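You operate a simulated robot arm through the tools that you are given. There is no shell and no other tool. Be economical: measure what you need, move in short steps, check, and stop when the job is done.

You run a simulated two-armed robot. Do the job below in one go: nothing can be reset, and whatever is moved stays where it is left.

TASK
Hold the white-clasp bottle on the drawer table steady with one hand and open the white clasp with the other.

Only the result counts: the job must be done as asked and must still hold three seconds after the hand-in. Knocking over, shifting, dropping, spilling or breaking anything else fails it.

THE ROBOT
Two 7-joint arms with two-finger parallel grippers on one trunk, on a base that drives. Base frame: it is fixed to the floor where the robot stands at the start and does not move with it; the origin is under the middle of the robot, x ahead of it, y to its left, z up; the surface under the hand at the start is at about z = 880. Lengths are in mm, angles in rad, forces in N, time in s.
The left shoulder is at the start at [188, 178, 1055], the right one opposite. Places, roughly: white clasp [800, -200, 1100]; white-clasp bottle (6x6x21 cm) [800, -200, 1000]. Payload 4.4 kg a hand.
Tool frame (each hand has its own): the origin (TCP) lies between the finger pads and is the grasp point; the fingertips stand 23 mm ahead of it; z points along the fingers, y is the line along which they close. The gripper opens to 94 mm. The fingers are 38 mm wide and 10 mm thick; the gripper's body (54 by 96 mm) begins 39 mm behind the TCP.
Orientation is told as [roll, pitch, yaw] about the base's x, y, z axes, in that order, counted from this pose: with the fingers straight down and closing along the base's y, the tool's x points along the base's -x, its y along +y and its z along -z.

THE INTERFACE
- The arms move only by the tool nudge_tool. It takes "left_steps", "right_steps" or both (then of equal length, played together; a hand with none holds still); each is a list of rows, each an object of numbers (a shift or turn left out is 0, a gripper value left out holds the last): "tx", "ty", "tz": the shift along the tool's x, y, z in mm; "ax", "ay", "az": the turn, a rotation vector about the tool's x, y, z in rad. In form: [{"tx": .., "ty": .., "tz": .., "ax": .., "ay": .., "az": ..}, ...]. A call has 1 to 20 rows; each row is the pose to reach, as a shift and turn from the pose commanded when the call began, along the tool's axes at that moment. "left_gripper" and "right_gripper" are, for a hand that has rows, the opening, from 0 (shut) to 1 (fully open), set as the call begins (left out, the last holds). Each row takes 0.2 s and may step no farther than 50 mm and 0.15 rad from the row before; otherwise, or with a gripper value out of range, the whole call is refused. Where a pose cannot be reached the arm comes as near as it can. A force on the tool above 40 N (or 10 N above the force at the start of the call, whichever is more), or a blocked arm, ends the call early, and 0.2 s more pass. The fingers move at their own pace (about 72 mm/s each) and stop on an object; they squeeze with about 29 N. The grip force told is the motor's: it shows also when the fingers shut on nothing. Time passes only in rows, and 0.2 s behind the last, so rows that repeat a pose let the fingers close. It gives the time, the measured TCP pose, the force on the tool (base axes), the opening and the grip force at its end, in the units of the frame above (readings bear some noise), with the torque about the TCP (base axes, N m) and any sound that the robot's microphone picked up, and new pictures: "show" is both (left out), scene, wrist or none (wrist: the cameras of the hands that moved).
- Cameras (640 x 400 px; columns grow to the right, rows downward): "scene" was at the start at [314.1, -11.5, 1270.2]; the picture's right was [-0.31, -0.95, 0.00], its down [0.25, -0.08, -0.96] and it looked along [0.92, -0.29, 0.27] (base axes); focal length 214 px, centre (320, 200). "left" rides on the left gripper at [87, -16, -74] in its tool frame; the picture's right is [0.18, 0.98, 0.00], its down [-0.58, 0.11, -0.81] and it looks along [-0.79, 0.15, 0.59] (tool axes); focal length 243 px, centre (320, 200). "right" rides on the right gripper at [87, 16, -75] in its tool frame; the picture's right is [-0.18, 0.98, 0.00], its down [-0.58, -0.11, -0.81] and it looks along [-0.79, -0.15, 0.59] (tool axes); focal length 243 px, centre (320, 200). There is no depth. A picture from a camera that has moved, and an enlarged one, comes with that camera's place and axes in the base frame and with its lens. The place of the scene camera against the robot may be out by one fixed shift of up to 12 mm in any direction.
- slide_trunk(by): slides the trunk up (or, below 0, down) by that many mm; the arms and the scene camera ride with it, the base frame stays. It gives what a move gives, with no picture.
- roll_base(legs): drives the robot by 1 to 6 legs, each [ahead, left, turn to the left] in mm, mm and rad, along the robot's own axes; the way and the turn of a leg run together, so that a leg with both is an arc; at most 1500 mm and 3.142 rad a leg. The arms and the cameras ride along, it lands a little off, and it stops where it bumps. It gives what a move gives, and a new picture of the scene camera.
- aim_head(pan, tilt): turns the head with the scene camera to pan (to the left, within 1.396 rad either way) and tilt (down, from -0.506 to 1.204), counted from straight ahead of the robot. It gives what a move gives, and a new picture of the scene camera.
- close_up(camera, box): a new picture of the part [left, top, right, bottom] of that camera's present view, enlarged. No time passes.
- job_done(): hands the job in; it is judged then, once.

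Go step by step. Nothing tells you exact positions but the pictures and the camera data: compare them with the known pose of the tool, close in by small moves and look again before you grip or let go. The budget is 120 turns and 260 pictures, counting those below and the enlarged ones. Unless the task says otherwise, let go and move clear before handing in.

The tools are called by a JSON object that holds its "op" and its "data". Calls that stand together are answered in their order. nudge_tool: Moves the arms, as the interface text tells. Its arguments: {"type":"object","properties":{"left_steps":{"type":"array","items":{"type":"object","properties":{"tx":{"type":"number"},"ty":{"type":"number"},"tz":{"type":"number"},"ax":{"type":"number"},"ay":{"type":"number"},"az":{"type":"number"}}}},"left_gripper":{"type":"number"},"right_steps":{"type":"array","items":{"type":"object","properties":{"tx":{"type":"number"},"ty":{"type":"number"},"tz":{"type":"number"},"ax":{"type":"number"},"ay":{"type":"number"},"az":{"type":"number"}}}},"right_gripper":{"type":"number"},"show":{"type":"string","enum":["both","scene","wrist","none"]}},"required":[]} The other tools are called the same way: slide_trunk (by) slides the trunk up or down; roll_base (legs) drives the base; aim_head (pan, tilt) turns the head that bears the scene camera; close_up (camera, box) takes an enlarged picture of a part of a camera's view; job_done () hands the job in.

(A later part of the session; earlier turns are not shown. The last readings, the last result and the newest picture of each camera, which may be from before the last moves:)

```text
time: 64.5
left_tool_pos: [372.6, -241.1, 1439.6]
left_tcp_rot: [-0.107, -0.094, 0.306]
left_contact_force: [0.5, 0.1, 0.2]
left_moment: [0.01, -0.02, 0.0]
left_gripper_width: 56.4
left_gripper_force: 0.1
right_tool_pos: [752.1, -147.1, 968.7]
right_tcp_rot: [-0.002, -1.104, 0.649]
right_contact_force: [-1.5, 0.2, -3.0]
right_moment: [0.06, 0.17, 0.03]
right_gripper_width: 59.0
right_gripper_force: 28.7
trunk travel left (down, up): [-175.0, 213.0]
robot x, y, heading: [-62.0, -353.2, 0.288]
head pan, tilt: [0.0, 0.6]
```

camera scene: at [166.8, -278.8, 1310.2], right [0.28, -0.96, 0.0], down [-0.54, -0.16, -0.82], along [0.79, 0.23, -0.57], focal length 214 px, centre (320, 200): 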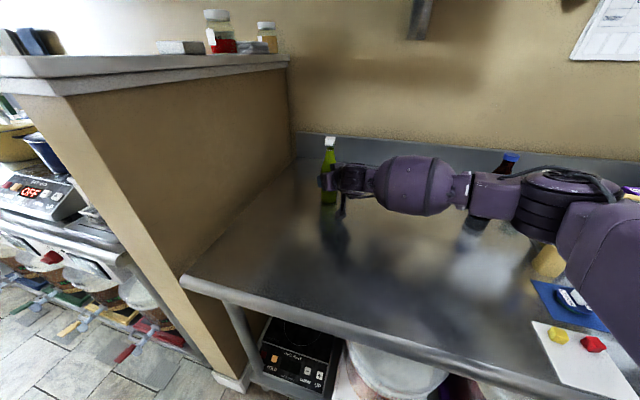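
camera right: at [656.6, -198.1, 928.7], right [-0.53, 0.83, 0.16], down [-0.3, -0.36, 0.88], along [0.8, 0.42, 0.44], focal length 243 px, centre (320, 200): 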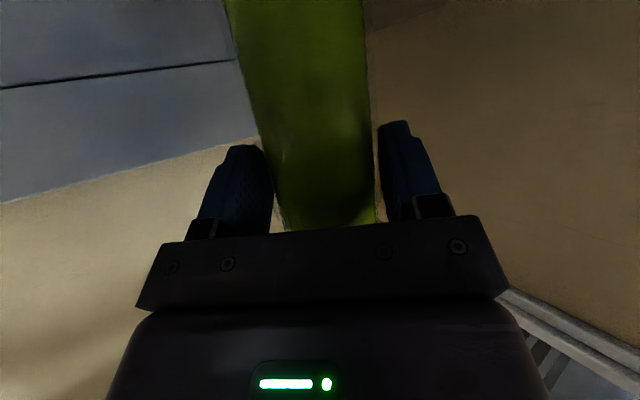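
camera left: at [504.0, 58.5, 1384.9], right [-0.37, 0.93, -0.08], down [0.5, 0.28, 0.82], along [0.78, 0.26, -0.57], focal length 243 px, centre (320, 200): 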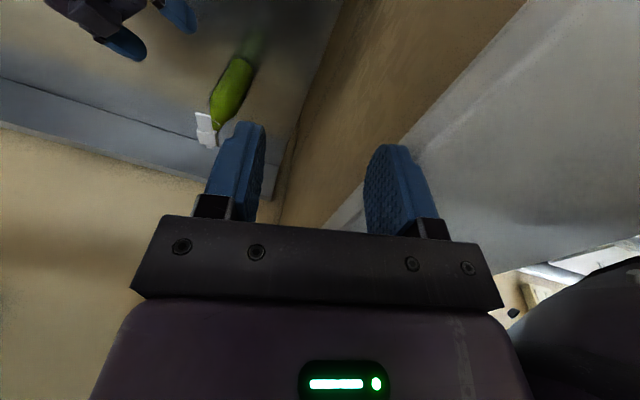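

The bottle rests lightly on the table, still held. Its axis is at about (761, -140). I lower the left hand first, before going forward under the hood, and level it.

{"op": "nudge_tool", "data": {"left_steps": [{"tx": -9, "ty": 5, "tz": 42, "ax": -0.021, "ay": 0.019, "az": 0.025}, {"tx": -17, "ty": 10, "tz": 85, "ax": -0.043, "ay": 0.038, "az": 0.051}, {"tx": -26, "ty": 14, "tz": 128, "ax": -0.064, "ay": 0.056, "az": 0.076}, {"tx": -35, "ty": 19, "tz": 170, "ax": -0.086, "ay": 0.075, "az": 0.102}, {"tx": -43, "ty": 24, "tz": 213, "ax": -0.107, "ay": 0.094, "az": 0.127}]}}

```text
time: 65.7
left_tool_pos: [427.2, -227.8, 1237.8]
left_tcp_rot: [0.012, -0.019, 0.174]
left_contact_force: [0.4, 0.4, -0.2]
left_moment: [-0.01, 0.0, -0.01]
left_gripper_width: 56.5
left_gripper_force: 0.1
right_tool_pos: [747.2, -152.8, 976.0]
right_tcp_rot: [0.0, -1.109, 0.648]
right_contact_force: [0.3, -0.1, -5.4]
right_moment: [-0.03, 0.08, 0.03]
right_gripper_width: 59.4
right_gripper_force: 29.1
trunk travel left (down, up): [-175.0, 213.0]
robot x, y, heading: [-63.8, -350.6, 0.29]
head pan, tilt: [0.0, 0.6]
camera scene: at [160.5, -286.1, 1312.8], right [0.28, -0.96, 0.0], down [-0.54, -0.16, -0.83], along [0.79, 0.24, -0.56], focal length 214 px, centre (320, 200)
camera left: at [343.0, -259.7, 1309.3], right [-0.35, 0.94, 0.01], down [0.54, 0.2, 0.82], along [0.76, 0.29, -0.58], focal length 243 px, centre (320, 200)
```

scene: 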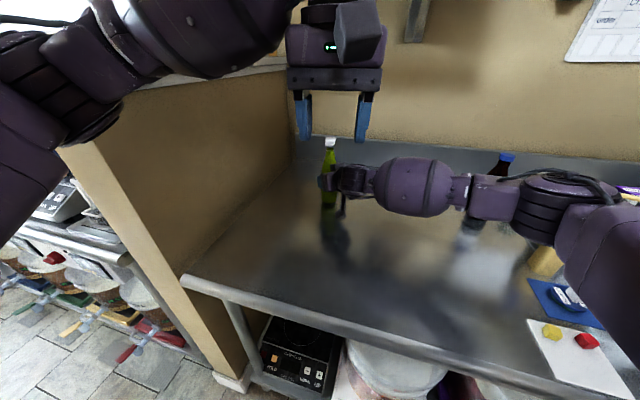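
left: 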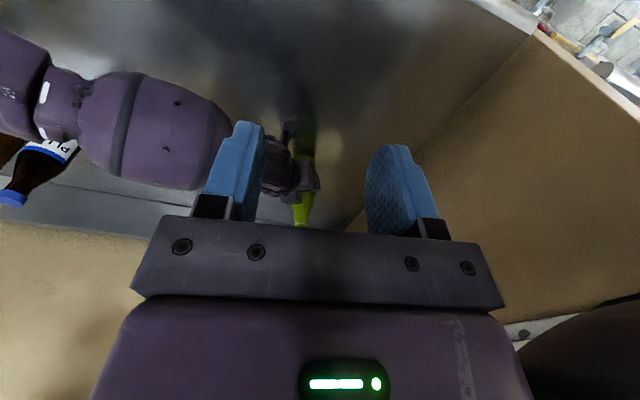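

The robot swayed slightly. I check the left elbow against the slab.

{"op": "aim_head", "data": {"pan": 0.8, "tilt": 0.3}}

```text
time: 66.8
left_tool_pos: [426.2, -227.8, 1235.2]
left_tcp_rot: [0.011, -0.017, 0.174]
left_contact_force: [0.0, 0.8, -0.3]
left_moment: [0.02, 0.01, 0.04]
left_gripper_width: 56.3
left_gripper_force: 0.1
right_tool_pos: [747.0, -153.5, 973.7]
right_tcp_rot: [0.003, -1.11, 0.644]
right_contact_force: [0.4, 1.3, -4.9]
right_moment: [-0.03, 0.04, 0.01]
right_gripper_width: 59.3
right_gripper_force: 28.9
trunk travel left (down, up): [-175.0, 213.0]
robot x, y, heading: [-63.2, -346.9, 0.29]
head pan, tilt: [0.799, 0.3]
camera scene: at [119.2, -229.2, 1339.6], right [0.88, -0.47, 0.0], down [-0.13, -0.26, -0.96], along [0.45, 0.85, -0.29], focal length 214 px, centre (320, 200)
```

scene: 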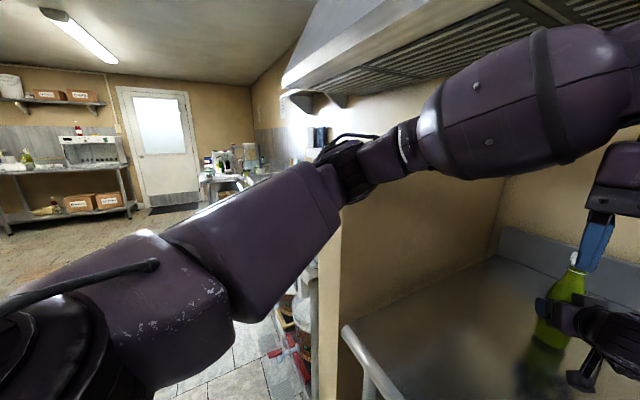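

The elbow may be grazing the slab corner. Stretching the arm forward and to the right should draw it away, and I'll watch the sway readings.

{"op": "nudge_tool", "data": {"left_steps": [{"tx": -36, "ty": -23}, {"tx": -73, "ty": -46}, {"tx": -110, "ty": -70}], "show": "scene"}}

```text
time: 67.6
left_tool_pos: [551.9, -268.9, 1230.0]
left_tcp_rot: [0.006, -0.005, 0.175]
left_contact_force: [0.4, -1.4, 1.2]
left_moment: [0.01, -0.02, 0.02]
left_gripper_width: 56.2
left_gripper_force: 0.0
right_tool_pos: [750.9, -148.1, 969.1]
right_tcp_rot: [0.0, -1.103, 0.647]
right_contact_force: [1.7, 0.6, 4.1]
right_moment: [0.35, -0.43, -0.01]
right_gripper_width: 59.1
right_gripper_force: 28.7
trunk travel left (down, up): [-175.0, 213.0]
robot x, y, heading: [-63.6, -351.5, 0.286]
head pan, tilt: [0.799, 0.3]
camera scene: at [125.2, -222.0, 1337.7], right [0.89, -0.47, 0.0], down [-0.14, -0.26, -0.96], along [0.44, 0.85, -0.3], focal length 214 px, centre (320, 200)
```

scene: 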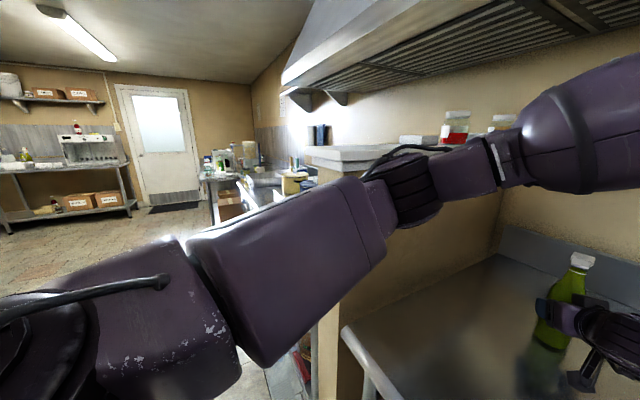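

The elbow is free and is now on our side of the partition. I carry on toward the lever and look with the wrist camera.

{"op": "nudge_tool", "data": {"left_steps": [{"tx": -31, "ty": 20, "tz": 5}, {"tx": -62, "ty": 40, "tz": 10}, {"tx": -92, "ty": 60, "tz": 15}], "show": "wrist"}}

{"op": "aim_head", "data": {"pan": 0.05, "tilt": 0.5}}

```text
time: 68.4
left_tool_pos: [632.2, -193.9, 1218.4]
left_tcp_rot: [0.005, -0.007, 0.175]
left_contact_force: [-0.6, -0.3, 0.1]
left_moment: [-0.04, -0.01, 0.03]
left_gripper_width: 56.3
left_gripper_force: 0.0
right_tool_pos: [751.2, -147.2, 969.6]
right_tcp_rot: [-0.002, -1.102, 0.649]
right_contact_force: [1.6, 1.2, 2.0]
right_moment: [0.35, -0.25, 0.02]
right_gripper_width: 59.1
right_gripper_force: 29.4
trunk travel left (down, up): [-175.0, 213.0]
robot x, y, heading: [-64.0, -352.0, 0.289]
head pan, tilt: [0.799, 0.3]
camera left: at [549.9, -225.4, 1291.9], right [-0.35, 0.94, 0.0], down [0.55, 0.2, 0.81], along [0.76, 0.29, -0.58], focal length 243 px, centre (320, 200)
```

left: 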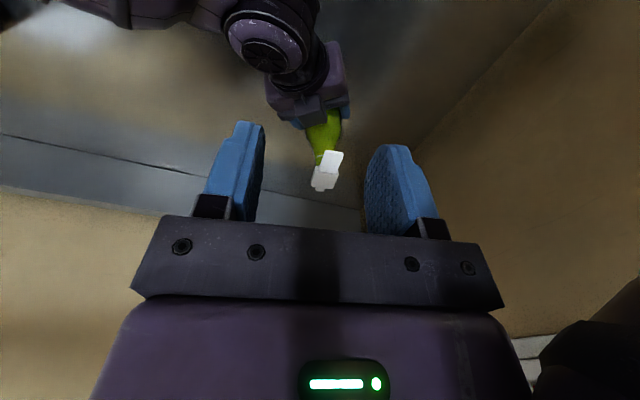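

```text
time: 69.5
left_tool_pos: [632.8, -195.1, 1218.4]
left_tcp_rot: [0.004, -0.008, 0.175]
left_contact_force: [0.1, 0.0, -0.8]
left_moment: [0.03, 0.01, 0.02]
left_gripper_width: 56.4
left_gripper_force: 0.0
right_tool_pos: [751.6, -147.5, 968.4]
right_tcp_rot: [0.0, -1.101, 0.65]
right_contact_force: [0.2, 1.3, 1.9]
right_moment: [0.2, -0.19, 0.03]
right_gripper_width: 59.1
right_gripper_force: 29.6
trunk travel left (down, up): [-175.0, 213.0]
robot x, y, heading: [-64.8, -351.5, 0.29]
head pan, tilt: [0.051, 0.499]
camera scene: at [167.1, -273.9, 1319.5], right [0.33, -0.94, 0.0], down [-0.45, -0.16, -0.88], along [0.83, 0.29, -0.48], focal length 214 px, centre (320, 200)
```

scene: 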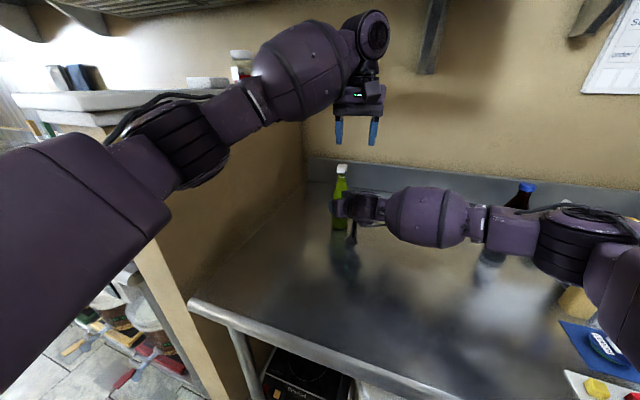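

Excellent, plenty of room. I zoom on the clasp with the left wrist camera.

{"op": "close_up", "data": {"camera": "left", "box": [280, 130, 370, 200]}}

```text
5.71 times, centred on (325, 165) of left
camera zoom: at [549.5, -225.9, 1292.1], right [-0.35, 0.94, 0.0], down [0.55, 0.2, 0.81], along [0.76, 0.29, -0.58], focal length 1386 px, centre (291, 400)
```

zoom: 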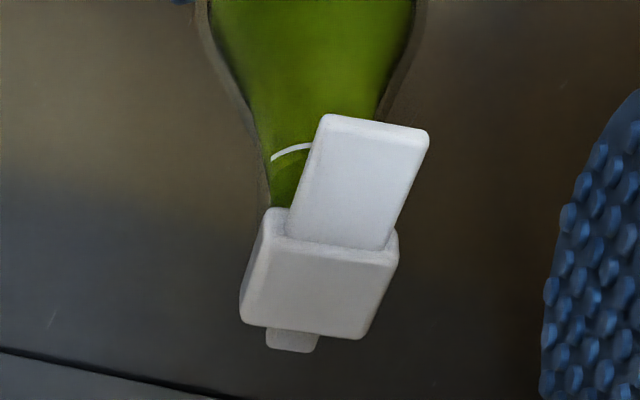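

The lever tip is at about (723, -141) and the cap at (772, -133), with lever yaw about 0.16. I move over it to z = 1150 and look again from there to fix its height.

{"op": "nudge_tool", "data": {"left_steps": [{"tx": -33, "ty": 12, "tz": 20}, {"tx": -66, "ty": 23, "tz": 44}, {"tx": -97, "ty": 34, "tz": 68}]}}

{"op": "close_up", "data": {"camera": "left", "box": [260, 60, 380, 160]}}

```text
time: 70.3
left_tool_pos: [723.0, -145.9, 1148.1]
left_tcp_rot: [0.009, -0.008, 0.171]
left_contact_force: [-0.2, 0.2, 0.1]
left_moment: [0.04, -0.01, 0.0]
left_gripper_width: 56.2
left_gripper_force: 0.1
right_tool_pos: [752.2, -150.5, 969.3]
right_tcp_rot: [0.001, -1.103, 0.646]
right_contact_force: [-1.5, -3.0, 1.7]
right_moment: [-0.04, -0.13, -0.03]
right_gripper_width: 59.1
right_gripper_force: 28.8
trunk travel left (down, up): [-175.0, 213.0]
robot x, y, heading: [-64.9, -350.4, 0.289]
head pan, tilt: [0.051, 0.499]
camera scene: at [166.8, -276.4, 1319.7], right [0.33, -0.94, 0.0], down [-0.45, -0.16, -0.88], along [0.83, 0.29, -0.48], focal length 214 px, centre (320, 200)
camera left: at [640.0, -176.0, 1222.4], right [-0.35, 0.94, 0.01], down [0.55, 0.2, 0.81], along [0.76, 0.29, -0.58], focal length 243 px, centre (320, 200)
```

scene: 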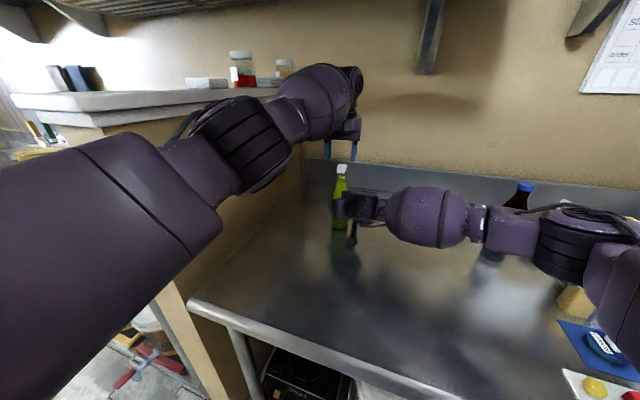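
left: 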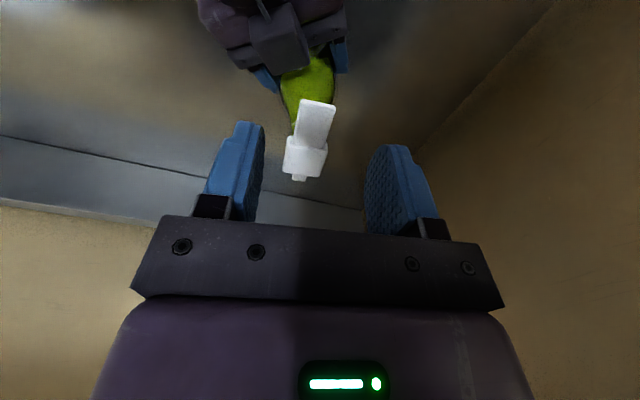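

```text
4.00 times, centred on (320, 110) of left
camera zoom: at [640.0, -176.0, 1222.4], right [-0.35, 0.94, 0.01], down [0.55, 0.2, 0.81], along [0.76, 0.29, -0.58], focal length 970 px, centre (320, 560)
```

zoom: 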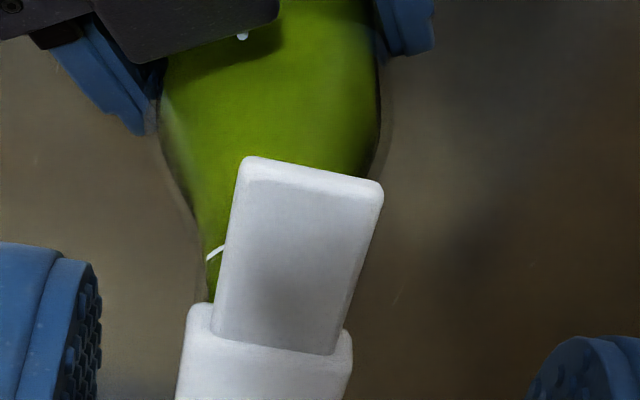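

Triangulated: lever top at z = 1095, tip at (716, -146), root at (748, -143), so the bottle axis is at x = 760 as estimated. I go down 45 mm with the fingers either side of the lever.

{"op": "nudge_tool", "data": {"left_steps": [{"tx": -3, "tz": 20}, {"tx": -3, "tz": 38}, {"tx": -3, "tz": 45}], "show": "wrist"}}

{"op": "close_up", "data": {"camera": "left", "box": [200, 80, 440, 230]}}

{"op": "close_up", "data": {"camera": "scene", "box": [290, 130, 400, 210]}}

```text
time: 71.1
left_tool_pos: [726.4, -142.3, 1104.1]
left_tcp_rot: [0.006, -0.006, 0.177]
left_contact_force: [0.2, 0.7, -0.7]
left_moment: [-0.01, 0.0, 0.02]
left_gripper_width: 56.4
left_gripper_force: 0.0
right_tool_pos: [752.3, -148.6, 968.6]
right_tcp_rot: [-0.003, -1.101, 0.649]
right_contact_force: [0.2, 0.6, -0.7]
right_moment: [0.16, -0.19, 0.0]
right_gripper_width: 59.2
right_gripper_force: 29.3
trunk travel left (down, up): [-175.0, 213.0]
robot x, y, heading: [-65.1, -351.3, 0.286]
head pan, tilt: [0.051, 0.499]
camera left: at [643.4, -173.8, 1177.4], right [-0.35, 0.94, 0.0], down [0.55, 0.2, 0.81], along [0.76, 0.29, -0.59], focal length 243 px, centre (320, 200)
```

left: 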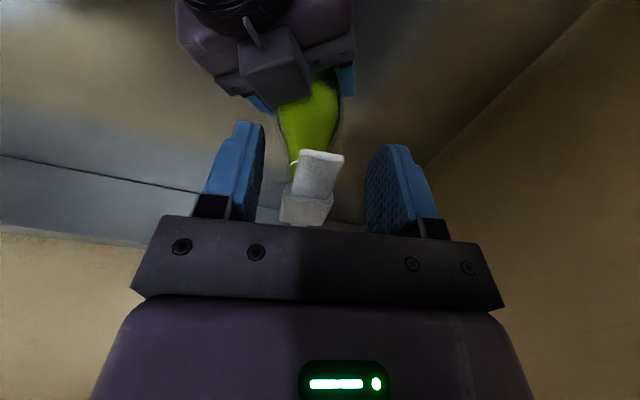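

```text
2.67 times, centred on (320, 155) of left
camera zoom: at [643.4, -173.8, 1177.4], right [-0.35, 0.94, 0.0], down [0.55, 0.2, 0.81], along [0.76, 0.29, -0.59], focal length 647 px, centre (320, 320)
```

zoom: 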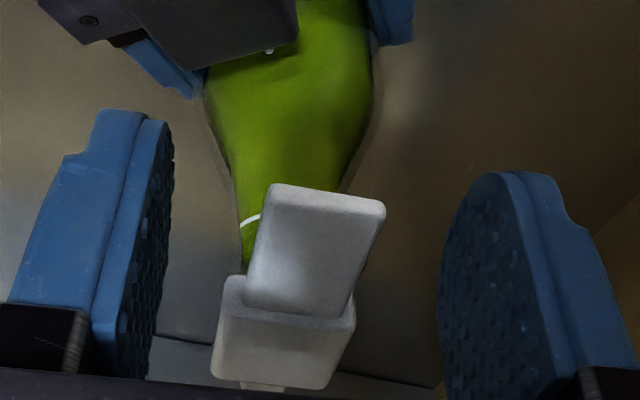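

```text
5.00 times, centred on (345, 170) of scene
camera zoom: at [167.3, -273.8, 1319.4], right [0.33, -0.94, 0.0], down [-0.45, -0.16, -0.88], along [0.83, 0.29, -0.48], focal length 1072 px, centre (195, 350)
```

zoom: 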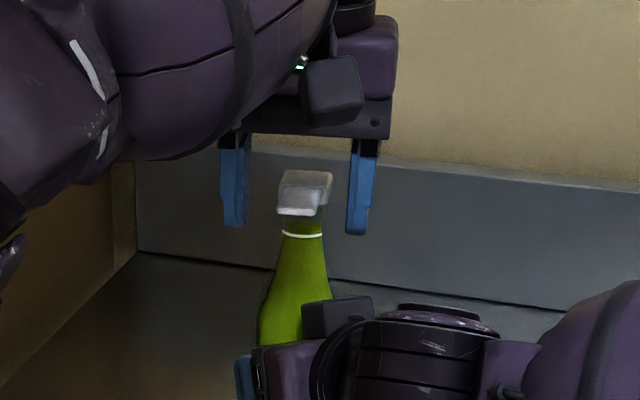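

The lever lies between the fingers. I shift 2 mm, go down 3 mm and close the left gripper on its sides.

{"op": "nudge_tool", "data": {"left_steps": [{"ty": -2, "tz": 3}, {"ty": -2, "tz": 3}, {"ty": -2, "tz": 3}, {"ty": -2, "tz": 3}], "left_gripper": 0, "show": "wrist"}}

{"op": "close_up", "data": {"camera": "scene", "box": [290, 130, 400, 210]}}

```text
time: 72.1
left_tool_pos: [726.7, -145.5, 1101.2]
left_tcp_rot: [0.005, -0.008, 0.175]
left_contact_force: [-2.2, 8.0, 0.6]
left_moment: [0.02, 0.02, -0.52]
left_gripper_width: 21.9
left_gripper_force: 29.0
right_tool_pos: [751.9, -149.6, 968.7]
right_tcp_rot: [-0.003, -1.102, 0.648]
right_contact_force: [1.2, -8.4, 0.2]
right_moment: [0.74, 0.19, 0.65]
right_gripper_width: 59.3
right_gripper_force: 29.1
trunk travel left (down, up): [-175.0, 213.0]
robot x, y, heading: [-67.1, -354.0, 0.288]
head pan, tilt: [0.051, 0.499]
camera left: at [644.0, -176.5, 1174.9], right [-0.35, 0.94, 0.0], down [0.55, 0.2, 0.81], along [0.76, 0.29, -0.59], focal length 243 px, centre (320, 200)
```

left: 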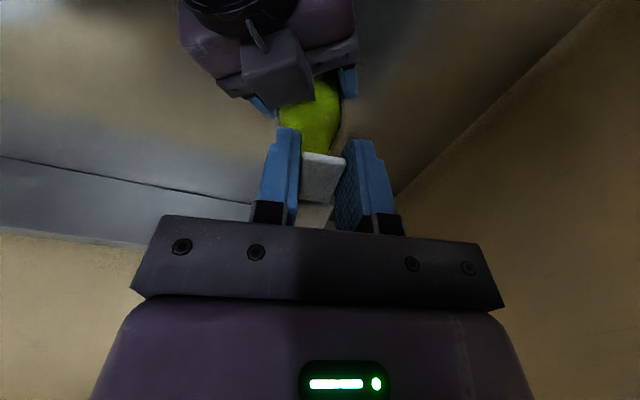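

```text
5.00 times, centred on (345, 170) of scene
camera zoom: at [167.1, -274.2, 1319.5], right [0.33, -0.94, 0.0], down [-0.45, -0.16, -0.88], along [0.83, 0.29, -0.48], focal length 1072 px, centre (195, 350)
```

zoom: 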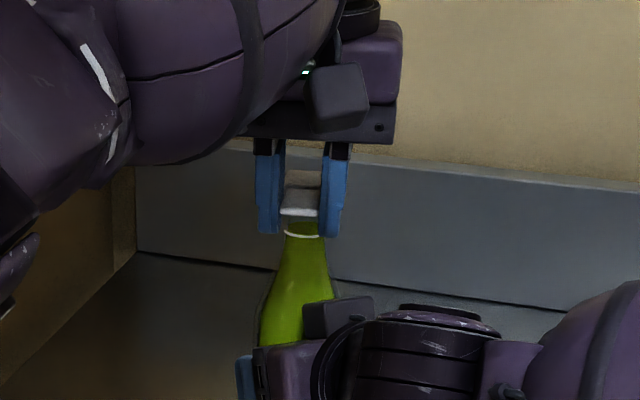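

The lever is gripped at 21.9 mm. I start lifting along an arc about the rear hinge, first by 12 mm.

{"op": "nudge_tool", "data": {"left_steps": [{"tx": 0, "tz": -3}, {"tx": -0.5, "tz": -6}, {"tx": -1, "tz": -9}, {"tx": -1.6, "tz": -12}], "show": "none"}}

{"op": "close_up", "data": {"camera": "scene", "box": [290, 130, 400, 210]}}

{"op": "close_up", "data": {"camera": "left", "box": [200, 80, 440, 230]}}

```text
time: 73.1
left_tool_pos: [728.4, -145.1, 1112.9]
left_tcp_rot: [0.005, -0.006, 0.176]
left_contact_force: [-2.9, 6.3, -7.2]
left_moment: [-0.11, 0.83, -0.26]
left_gripper_width: 21.2
left_gripper_force: 29.6
right_tool_pos: [752.3, -148.2, 969.0]
right_tcp_rot: [-0.001, -1.103, 0.648]
right_contact_force: [2.5, -6.4, 7.9]
right_moment: [0.87, -0.08, 0.44]
right_gripper_width: 59.2
right_gripper_force: 28.6
trunk travel left (down, up): [-175.0, 213.0]
robot x, y, heading: [-62.6, -351.5, 0.288]
head pan, tilt: [0.051, 0.499]
```

```text
5.00 times, centred on (345, 170) of scene
camera zoom: at [167.8, -274.0, 1319.3], right [0.33, -0.94, 0.0], down [-0.45, -0.16, -0.88], along [0.83, 0.29, -0.48], focal length 1072 px, centre (195, 350)
```

zoom: 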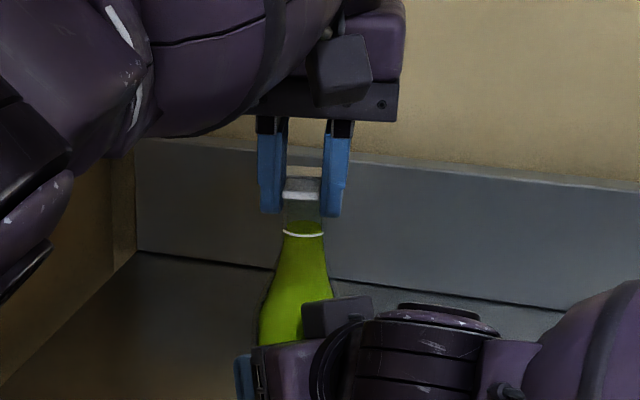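

```text
2.67 times, centred on (320, 155) of left
camera zoom: at [645.5, -176.7, 1186.2], right [-0.35, 0.94, 0.0], down [0.55, 0.2, 0.81], along [0.76, 0.29, -0.59], focal length 647 px, centre (320, 320)
```

zoom: 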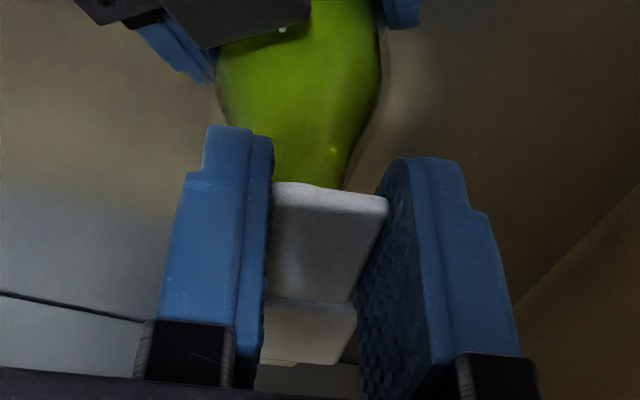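

It is lifting with only about 7 N, and the bottle stays put. I continue the arc to about 50°.

{"op": "nudge_tool", "data": {"left_steps": [{"tx": -2, "tz": -5.5}, {"tx": -4.6, "tz": -11}, {"tx": -8, "tz": -16}, {"tx": -12, "tz": -20.5}, {"tx": -15, "tz": -23}], "show": "none"}}

{"op": "close_up", "data": {"camera": "scene", "box": [290, 130, 400, 210]}}

{"op": "close_up", "data": {"camera": "left", "box": [200, 80, 440, 230]}}

```text
time: 74.3
left_tool_pos: [728.1, -142.7, 1133.6]
left_tcp_rot: [0.006, -0.007, 0.172]
left_contact_force: [7.7, -7.1, -14.0]
left_moment: [-0.4, 0.44, -0.59]
left_gripper_width: 21.4
left_gripper_force: 29.0
left hand out of reach, approached as far as the arm can: row 2, 3, 4, 5
right_tool_pos: [750.8, -146.6, 968.4]
right_tcp_rot: [-0.002, -1.101, 0.652]
right_contact_force: [-7.5, 5.8, 7.7]
right_moment: [-0.73, -1.29, 0.48]
right_gripper_width: 60.1
right_gripper_force: 28.9
trunk travel left (down, up): [-175.0, 213.0]
robot x, y, heading: [-64.5, -351.7, 0.284]
head pan, tilt: [0.051, 0.499]
```

```text
5.00 times, centred on (345, 170) of scene
camera zoom: at [167.8, -274.1, 1319.3], right [0.33, -0.94, 0.0], down [-0.45, -0.16, -0.88], along [0.83, 0.29, -0.48], focal length 1072 px, centre (195, 350)
```

zoom: 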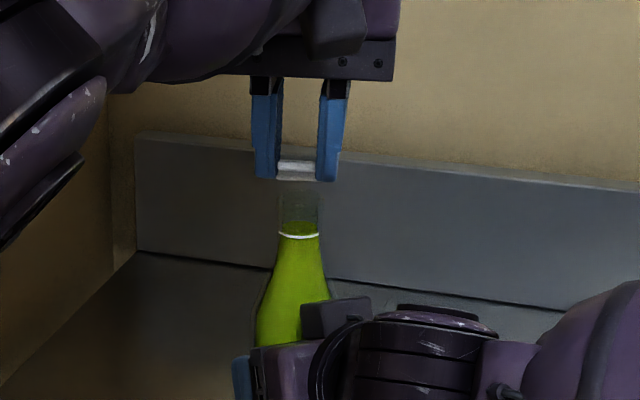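

```text
2.67 times, centred on (320, 155) of left
camera zoom: at [644.1, -173.3, 1207.1], right [-0.35, 0.94, 0.0], down [0.55, 0.2, 0.81], along [0.76, 0.29, -0.59], focal length 647 px, centre (320, 320)
```

zoom: 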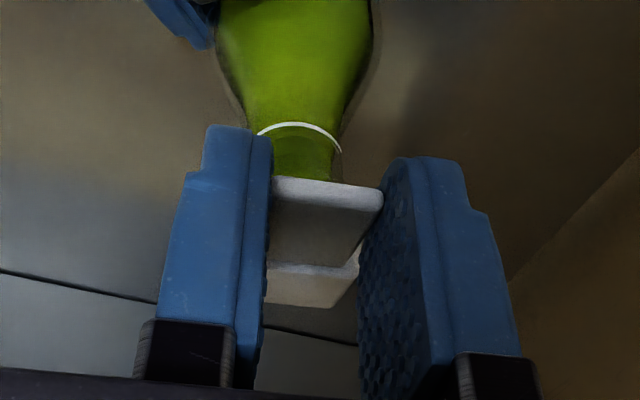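

The left arm hits its forward reach when pointing straight down. I tilt the hand forward, which draws the wrist back, while going on with the arc.

{"op": "nudge_tool", "data": {"left_steps": [{"tx": -1, "tz": -1, "ay": -0.12}, {"tx": -3, "tz": -2, "ay": -0.24}, {"tx": -6, "tz": -3, "ay": -0.36}, {"tx": -9, "tz": -4, "ay": -0.48}, {"tx": -12, "tz": -4, "ay": -0.6}], "show": "none"}}

{"op": "close_up", "data": {"camera": "scene", "box": [290, 130, 400, 210]}}

{"op": "close_up", "data": {"camera": "left", "box": [200, 80, 440, 230]}}

```text
time: 75.7
left_tool_pos: [815.2, -114.5, 1143.7]
left_tcp_rot: [-0.012, -0.582, 0.24]
left_contact_force: [-0.1, -0.5, -0.1]
left_moment: [0.02, 0.0, -0.01]
left_gripper_width: 0.0
left_gripper_force: 29.0
left hand out of reach, approached as far as the arm can: row 1, 2, 3, 4, 5
right_tool_pos: [750.6, -147.0, 967.7]
right_tcp_rot: [-0.001, -1.1, 0.652]
right_contact_force: [1.2, 0.2, -1.8]
right_moment: [-0.05, -0.07, -0.04]
right_gripper_width: 55.5
right_gripper_force: 28.9
trunk travel left (down, up): [-175.0, 213.0]
robot x, y, heading: [-62.0, -348.3, 0.286]
head pan, tilt: [0.051, 0.499]
stopped in row 5 (left hand): the arm was blocked; the commanded pose is now the measured one
```

```text
5.00 times, centred on (345, 170) of scene
camera zoom: at [167.1, -273.6, 1319.4], right [0.33, -0.94, 0.0], down [-0.45, -0.16, -0.88], along [0.83, 0.29, -0.48], focal length 1072 px, centre (195, 350)
```

zoom: 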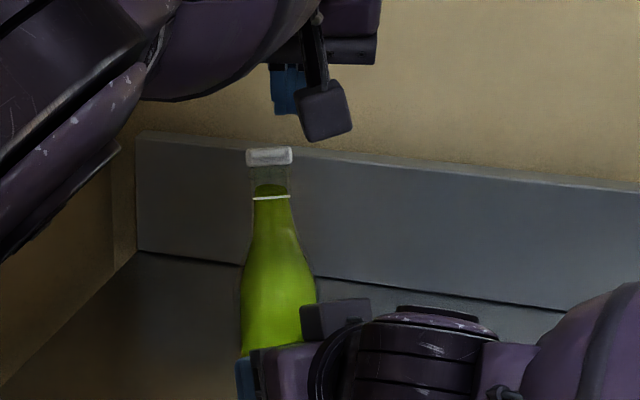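

```text
2.67 times, centred on (320, 155) of left
camera zoom: at [707.4, -155.9, 1157.6], right [-0.38, 0.92, -0.11], down [0.01, 0.13, 0.99], along [0.93, 0.37, -0.06], focal length 647 px, centre (320, 320)
```

zoom: 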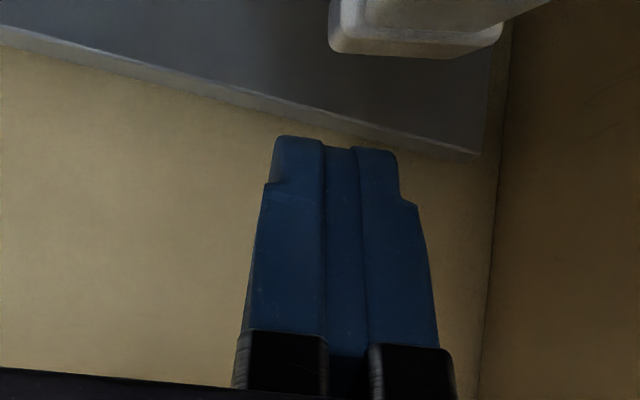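

The left hand jumped forward and the lever slipped free, and the bottle shifted in the right grip. I look carefully.

{"op": "close_up", "data": {"camera": "scene", "box": [280, 140, 400, 250]}}

{"op": "close_up", "data": {"camera": "right", "box": [0, 0, 640, 400]}}

{"op": "close_up", "data": {"camera": "left", "box": [0, 0, 640, 400]}}

```text
3.64 times, centred on (340, 195) of scene
camera zoom: at [167.1, -273.6, 1319.4], right [0.33, -0.94, 0.0], down [-0.45, -0.16, -0.88], along [0.83, 0.29, -0.48], focal length 780 px, centre (247, 218)
```

zoom: 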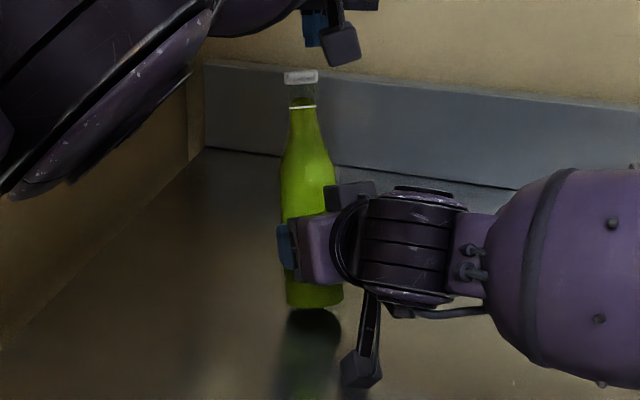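

```text
1.00 times, centred on (320, 200) of right (not enlarged: the box is as wide or as high as the picture)
camera zoom: at [655.4, -198.0, 924.0], right [-0.53, 0.83, 0.16], down [-0.3, -0.36, 0.88], along [0.8, 0.42, 0.44], focal length 243 px, centre (320, 200)
```

zoom: 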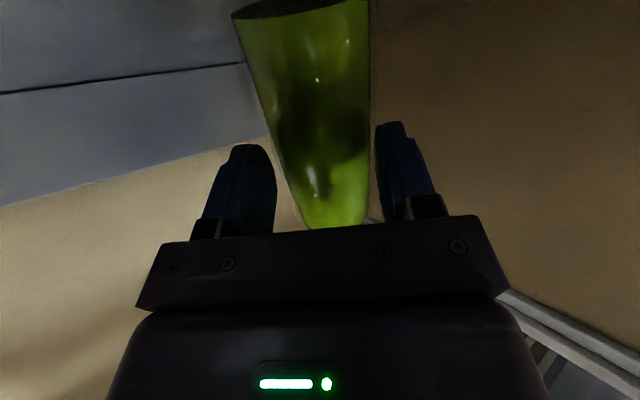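

```text
1.00 times, centred on (320, 200) of left (not enlarged: the box is as wide or as high as the picture)
camera zoom: at [707.4, -155.9, 1157.6], right [-0.38, 0.92, -0.11], down [0.01, 0.13, 0.99], along [0.93, 0.37, -0.06], focal length 243 px, centre (320, 200)
```

zoom: 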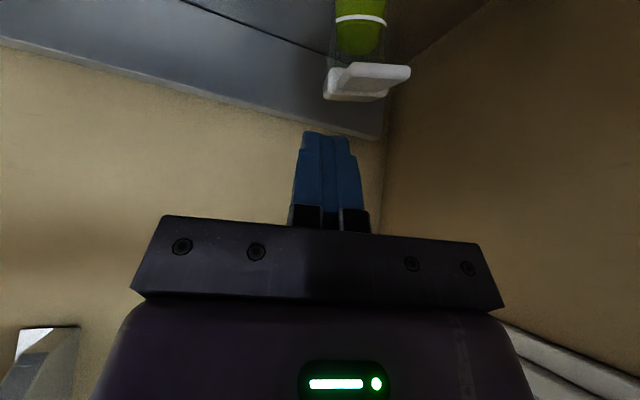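

The bottle was pulled up about 25 mm in the right grip and the lid fell shut again; otherwise all is fine. The lid did rotate when lifted. I first raise the left hand and draw it back clear.

{"op": "nudge_tool", "data": {"left_steps": [{"tx": -11, "tz": -17}, {"tx": -22, "tz": -33}, {"tx": -33, "tz": -50}, {"tx": -23, "tz": -75}, {"tx": 0, "tz": -97}, {"tx": 23, "tz": -118}, {"tx": 48, "tz": -130}]}}

```text
time: 77.3
left_tool_pos: [704.4, -145.8, 1228.9]
left_tcp_rot: [-0.015, -0.586, 0.234]
left_contact_force: [-0.1, -0.5, 0.1]
left_moment: [0.02, 0.04, 0.0]
left_gripper_width: 0.0
left_gripper_force: 29.0
left hand out of reach, approached as far as the arm can: row 2, 3
right_tool_pos: [750.7, -147.5, 967.4]
right_tcp_rot: [-0.001, -1.099, 0.652]
right_contact_force: [-0.1, 1.2, 0.8]
right_moment: [0.01, 0.01, -0.05]
right_gripper_width: 0.1
right_gripper_force: 29.3
trunk travel left (down, up): [-175.0, 213.0]
robot x, y, heading: [-65.2, -352.7, 0.286]
head pan, tilt: [0.051, 0.499]
camera scene: at [167.3, -274.0, 1319.4], right [0.33, -0.94, 0.0], down [-0.45, -0.16, -0.88], along [0.83, 0.29, -0.48], focal length 214 px, centre (320, 200)
camera left: at [596.7, -186.1, 1242.1], right [-0.37, 0.92, -0.11], down [0.01, 0.13, 0.99], along [0.93, 0.37, -0.06], focal length 243 px, centre (320, 200)
```

scene: 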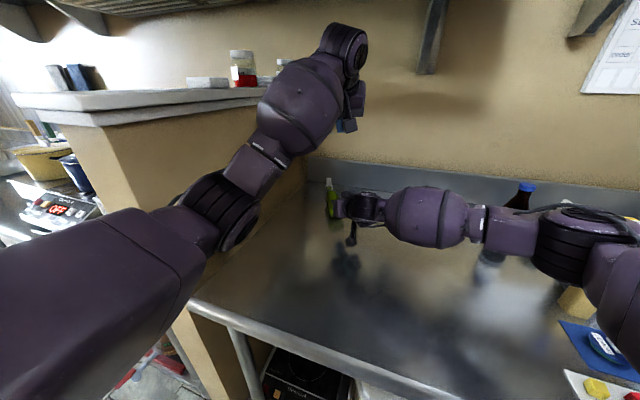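
left: 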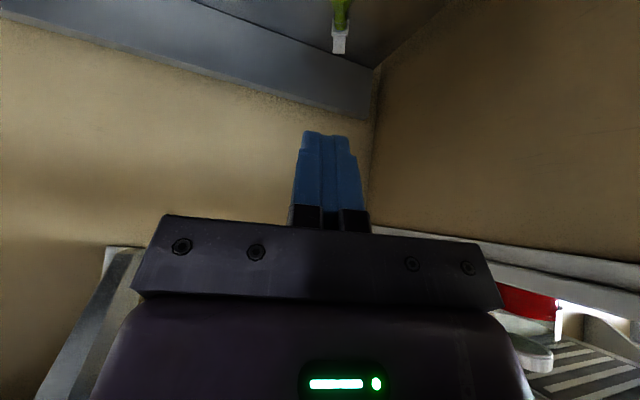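

The right gripper is now empty, so the bottle slipped out. I check whether it still stands.

{"op": "close_up", "data": {"camera": "scene", "box": [280, 150, 400, 250]}}

{"op": "close_up", "data": {"camera": "right", "box": [0, 0, 640, 400]}}

```text
4.00 times, centred on (340, 200) of scene
camera zoom: at [167.3, -274.0, 1319.4], right [0.33, -0.94, 0.0], down [-0.45, -0.16, -0.88], along [0.83, 0.29, -0.48], focal length 858 px, centre (240, 200)
```

zoom: 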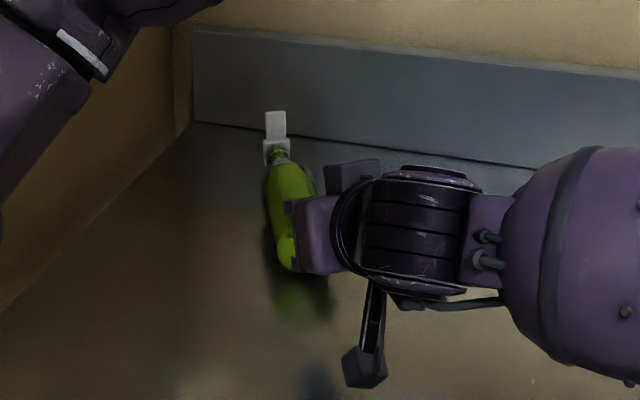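

```text
1.00 times, centred on (320, 200) of right (not enlarged: the box is as wide or as high as the picture)
camera zoom: at [655.2, -197.8, 923.6], right [-0.53, 0.83, 0.16], down [-0.3, -0.36, 0.88], along [0.8, 0.42, 0.44], focal length 243 px, centre (320, 200)
```

zoom: 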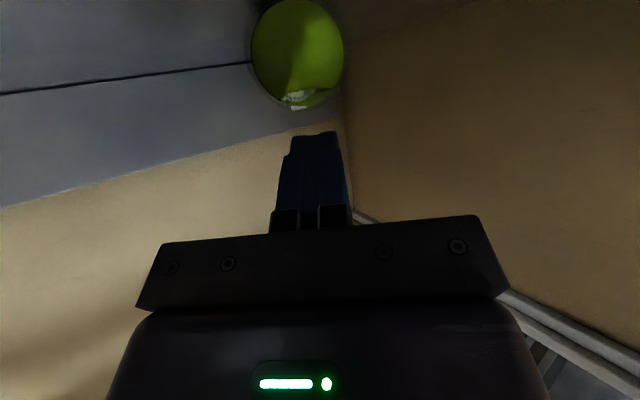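

The bottle has fallen backward and lies with its base toward the robot, at about (811, -112), with its cap at about (985, -31) and the lid shut. I will pull it closer and stand it up again. First I raise and open the right hand.

{"op": "nudge_tool", "data": {"right_steps": [{"tx": -30, "tz": -30}, {"tx": -65, "tz": -50}, {"tx": -100, "tz": -65}, {"tx": -134, "tz": -80}], "right_gripper": 1}}

{"op": "close_up", "data": {"camera": "scene", "box": [280, 150, 400, 250]}}

```text
time: 78.3
left_tool_pos: [703.1, -146.1, 1228.8]
left_tcp_rot: [-0.015, -0.588, 0.232]
left_contact_force: [-0.9, 0.9, 0.1]
left_moment: [0.0, -0.03, 0.03]
left_gripper_width: 0.0
left_gripper_force: 29.2
right_tool_pos: [742.8, -154.6, 1123.9]
right_tcp_rot: [-0.002, -1.102, 0.654]
right_contact_force: [0.2, -0.2, 0.5]
right_moment: [0.0, 0.01, 0.02]
right_gripper_width: 94.0
right_gripper_force: 0.3
trunk travel left (down, up): [-175.0, 213.0]
robot x, y, heading: [-64.5, -349.7, 0.286]
head pan, tilt: [0.051, 0.499]
camera scene: at [166.2, -274.1, 1319.8], right [0.33, -0.94, 0.0], down [-0.45, -0.16, -0.88], along [0.83, 0.29, -0.48], focal length 214 px, centre (320, 200)
camera right: at [647.2, -205.5, 1080.6], right [-0.53, 0.83, 0.16], down [-0.3, -0.36, 0.88], along [0.79, 0.42, 0.44], focal length 243 px, centre (320, 200)
```

scene: 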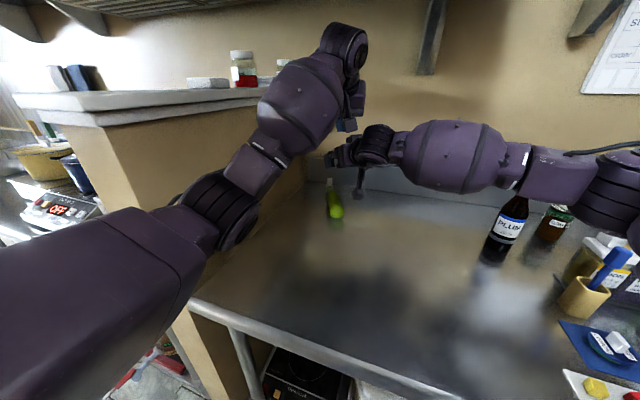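
right: 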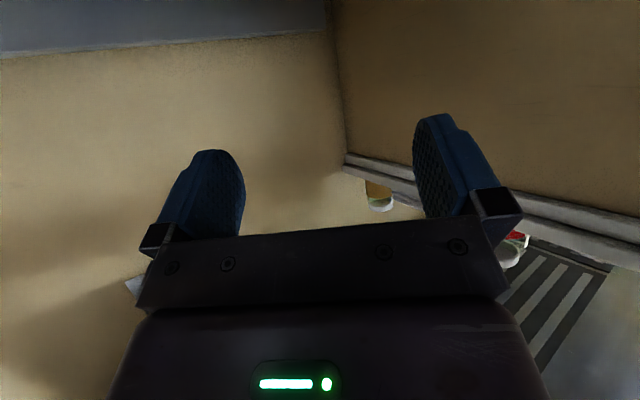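

```text
4.00 times, centred on (340, 200) of scene
camera zoom: at [166.2, -274.1, 1319.8], right [0.33, -0.94, 0.0], down [-0.45, -0.16, -0.88], along [0.83, 0.29, -0.48], focal length 858 px, centre (240, 200)
```

zoom: 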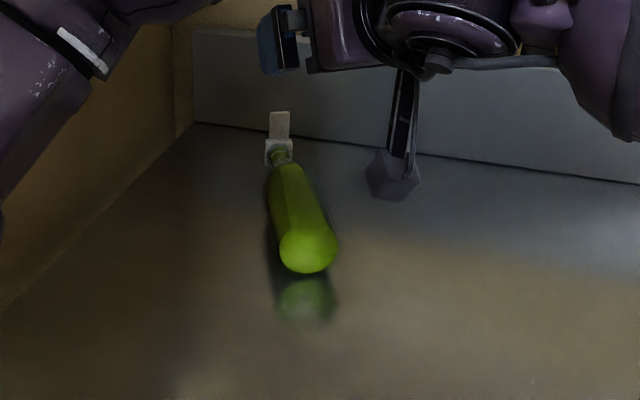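

The bottle lies still with the lid shut. I retract the left hand up and back to make room, and reorient the right hand steeper, facing the bottle's long axis.

{"op": "nudge_tool", "data": {"left_steps": [{"tx": 12, "tz": -35}, {"tx": 24, "tz": -70}, {"tx": 36, "tz": -105}, {"tx": 47, "tz": -140}], "left_gripper": 0.6, "show": "none"}}

{"op": "nudge_tool", "data": {"right_steps": [{"ay": 0.12, "ax": 0.03, "az": 0.015}, {"ay": 0.24, "ax": 0.06, "az": 0.03}, {"ay": 0.36, "ax": 0.09, "az": 0.045}, {"ay": 0.48, "ax": 0.12, "az": 0.06}, {"ay": 0.6, "ax": 0.15, "az": 0.075}, {"ay": 0.7, "ax": 0.18, "az": 0.09}]}}

```text
time: 79.3
left_tool_pos: [590.0, -172.6, 1320.8]
left_tcp_rot: [-0.015, -0.589, 0.233]
left_contact_force: [-0.3, 0.2, 0.0]
left_moment: [0.01, -0.03, 0.02]
left_gripper_width: 56.4
left_gripper_force: 0.1
right_tool_pos: [742.4, -153.9, 1125.2]
right_tcp_rot: [-0.002, -1.104, 0.653]
right_contact_force: [0.2, -0.2, 0.1]
right_moment: [-0.03, 0.0, -0.03]
right_gripper_width: 94.1
right_gripper_force: 0.1
trunk travel left (down, up): [-175.0, 213.0]
robot x, y, heading: [-64.1, -353.3, 0.289]
head pan, tilt: [0.051, 0.499]
```

```text
time: 80.7
left_tool_pos: [591.5, -171.9, 1318.6]
left_tcp_rot: [-0.015, -0.587, 0.233]
left_contact_force: [1.0, 0.6, 0.0]
left_moment: [-0.03, 0.02, -0.01]
left_gripper_width: 56.3
left_gripper_force: 0.0
right_tool_pos: [742.3, -153.6, 1123.5]
right_tcp_rot: [-0.076, -0.4, 0.496]
right_contact_force: [0.5, 0.2, -0.3]
right_moment: [0.01, 0.0, 0.02]
right_gripper_width: 93.9
right_gripper_force: 0.1
trunk travel left (down, up): [-175.0, 213.0]
robot x, y, heading: [-63.2, -352.9, 0.289]
head pan, tilt: [0.051, 0.499]
camera scene: at [167.2, -273.6, 1319.4], right [0.33, -0.94, 0.0], down [-0.45, -0.16, -0.88], along [0.83, 0.29, -0.48], focal length 214 px, centre (320, 200)
camera right: at [635.5, -185.5, 1156.1], right [-0.29, 0.96, 0.0], down [0.21, 0.06, 0.97], along [0.93, 0.28, -0.22], focal length 243 px, centre (320, 200)
```

scene: 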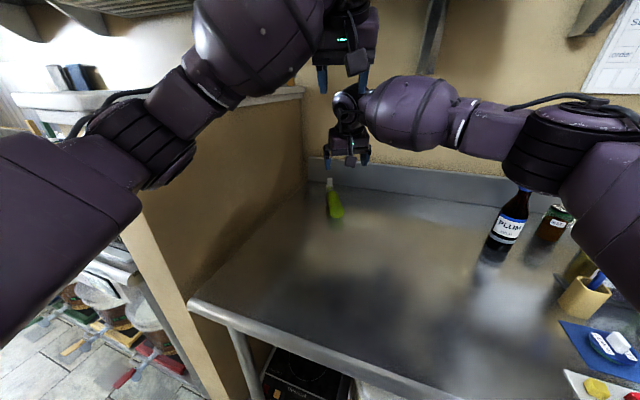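
right: 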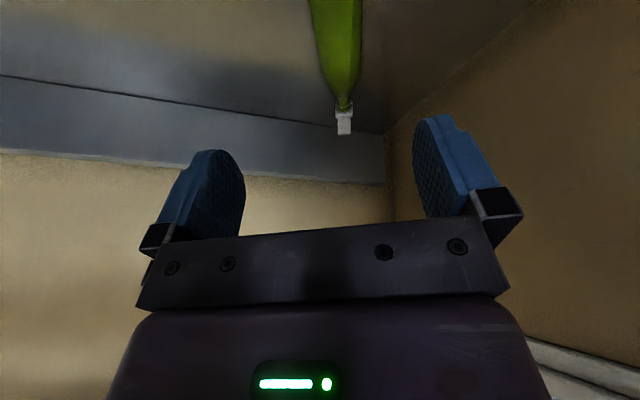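

{"op": "nudge_tool", "data": {"right_steps": [{"tx": -20, "ty": 2, "tz": 39, "ax": -0.011, "az": 0.018}, {"tx": -40, "ty": 4, "tz": 78, "ax": -0.022, "az": 0.037}, {"tx": -60, "ty": 6, "tz": 117, "ax": -0.034, "az": 0.055}, {"tx": -80, "ty": 8, "tz": 156, "ax": -0.045, "az": 0.074}]}}

```text
time: 81.7
left_tool_pos: [594.2, -170.7, 1316.0]
left_tcp_rot: [-0.014, -0.585, 0.235]
left_contact_force: [0.2, 0.4, -1.1]
left_moment: [-0.01, -0.01, 0.0]
left_gripper_width: 56.3
left_gripper_force: 0.1
right_tool_pos: [817.1, -124.6, 1017.7]
right_tcp_rot: [0.0, -0.405, 0.42]
right_contact_force: [-0.1, 0.5, -0.5]
right_moment: [-0.02, 0.02, 0.01]
right_gripper_width: 94.0
right_gripper_force: 0.1
right hand out of reach, approached as far as the arm can: row 3, 4
trunk travel left (down, up): [-175.0, 213.0]
robot x, y, heading: [-64.9, -353.9, 0.288]
head pan, tilt: [0.051, 0.499]
camera scene: at [168.7, -273.3, 1318.9], right [0.33, -0.94, 0.0], down [-0.45, -0.16, -0.88], along [0.83, 0.29, -0.48], focal length 214 px, centre (320, 200)
camera right: at [709.4, -153.7, 1051.8], right [-0.25, 0.97, 0.07], down [0.24, -0.01, 0.97], along [0.94, 0.26, -0.23], focal length 243 px, centre (320, 200)
```

scene: 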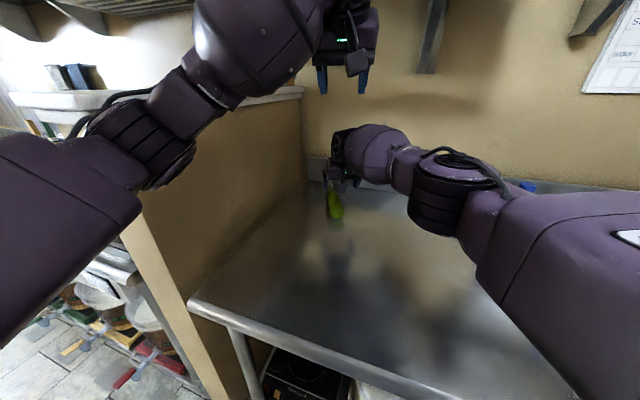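
right: 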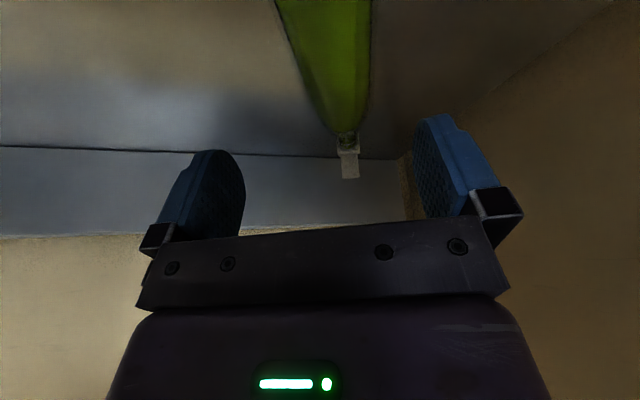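

The hand is about 45 mm short of reach, so I drive the base ahead a little.

{"op": "roll_base", "data": {"legs": [[35, 0, 0]]}}

```text
time: 82.6
left_tool_pos: [594.9, -169.9, 1317.6]
left_tcp_rot: [-0.013, -0.585, 0.224]
left_contact_force: [-0.2, -0.4, 0.3]
left_moment: [0.0, -0.01, -0.01]
left_gripper_width: 56.7
left_gripper_force: 0.1
right_tool_pos: [820.6, -125.4, 1020.0]
right_tcp_rot: [-0.001, -0.405, 0.411]
right_contact_force: [-1.0, 0.0, -0.2]
right_moment: [-0.03, -0.01, 0.02]
right_gripper_width: 94.1
right_gripper_force: 0.0
trunk travel left (down, up): [-175.0, 213.0]
robot x, y, heading: [-60.9, -344.4, 0.285]
head pan, tilt: [0.051, 0.499]
stopped in leg 1: the robot was blocked; the commanded pose is now the measured one
camera scene: at [170.2, -269.6, 1319.1], right [0.33, -0.95, 0.0], down [-0.45, -0.16, -0.88], along [0.83, 0.29, -0.48], focal length 214 px, centre (320, 200)
```

scene: 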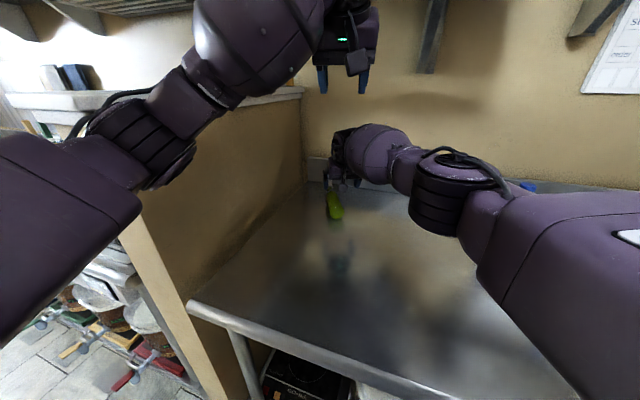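

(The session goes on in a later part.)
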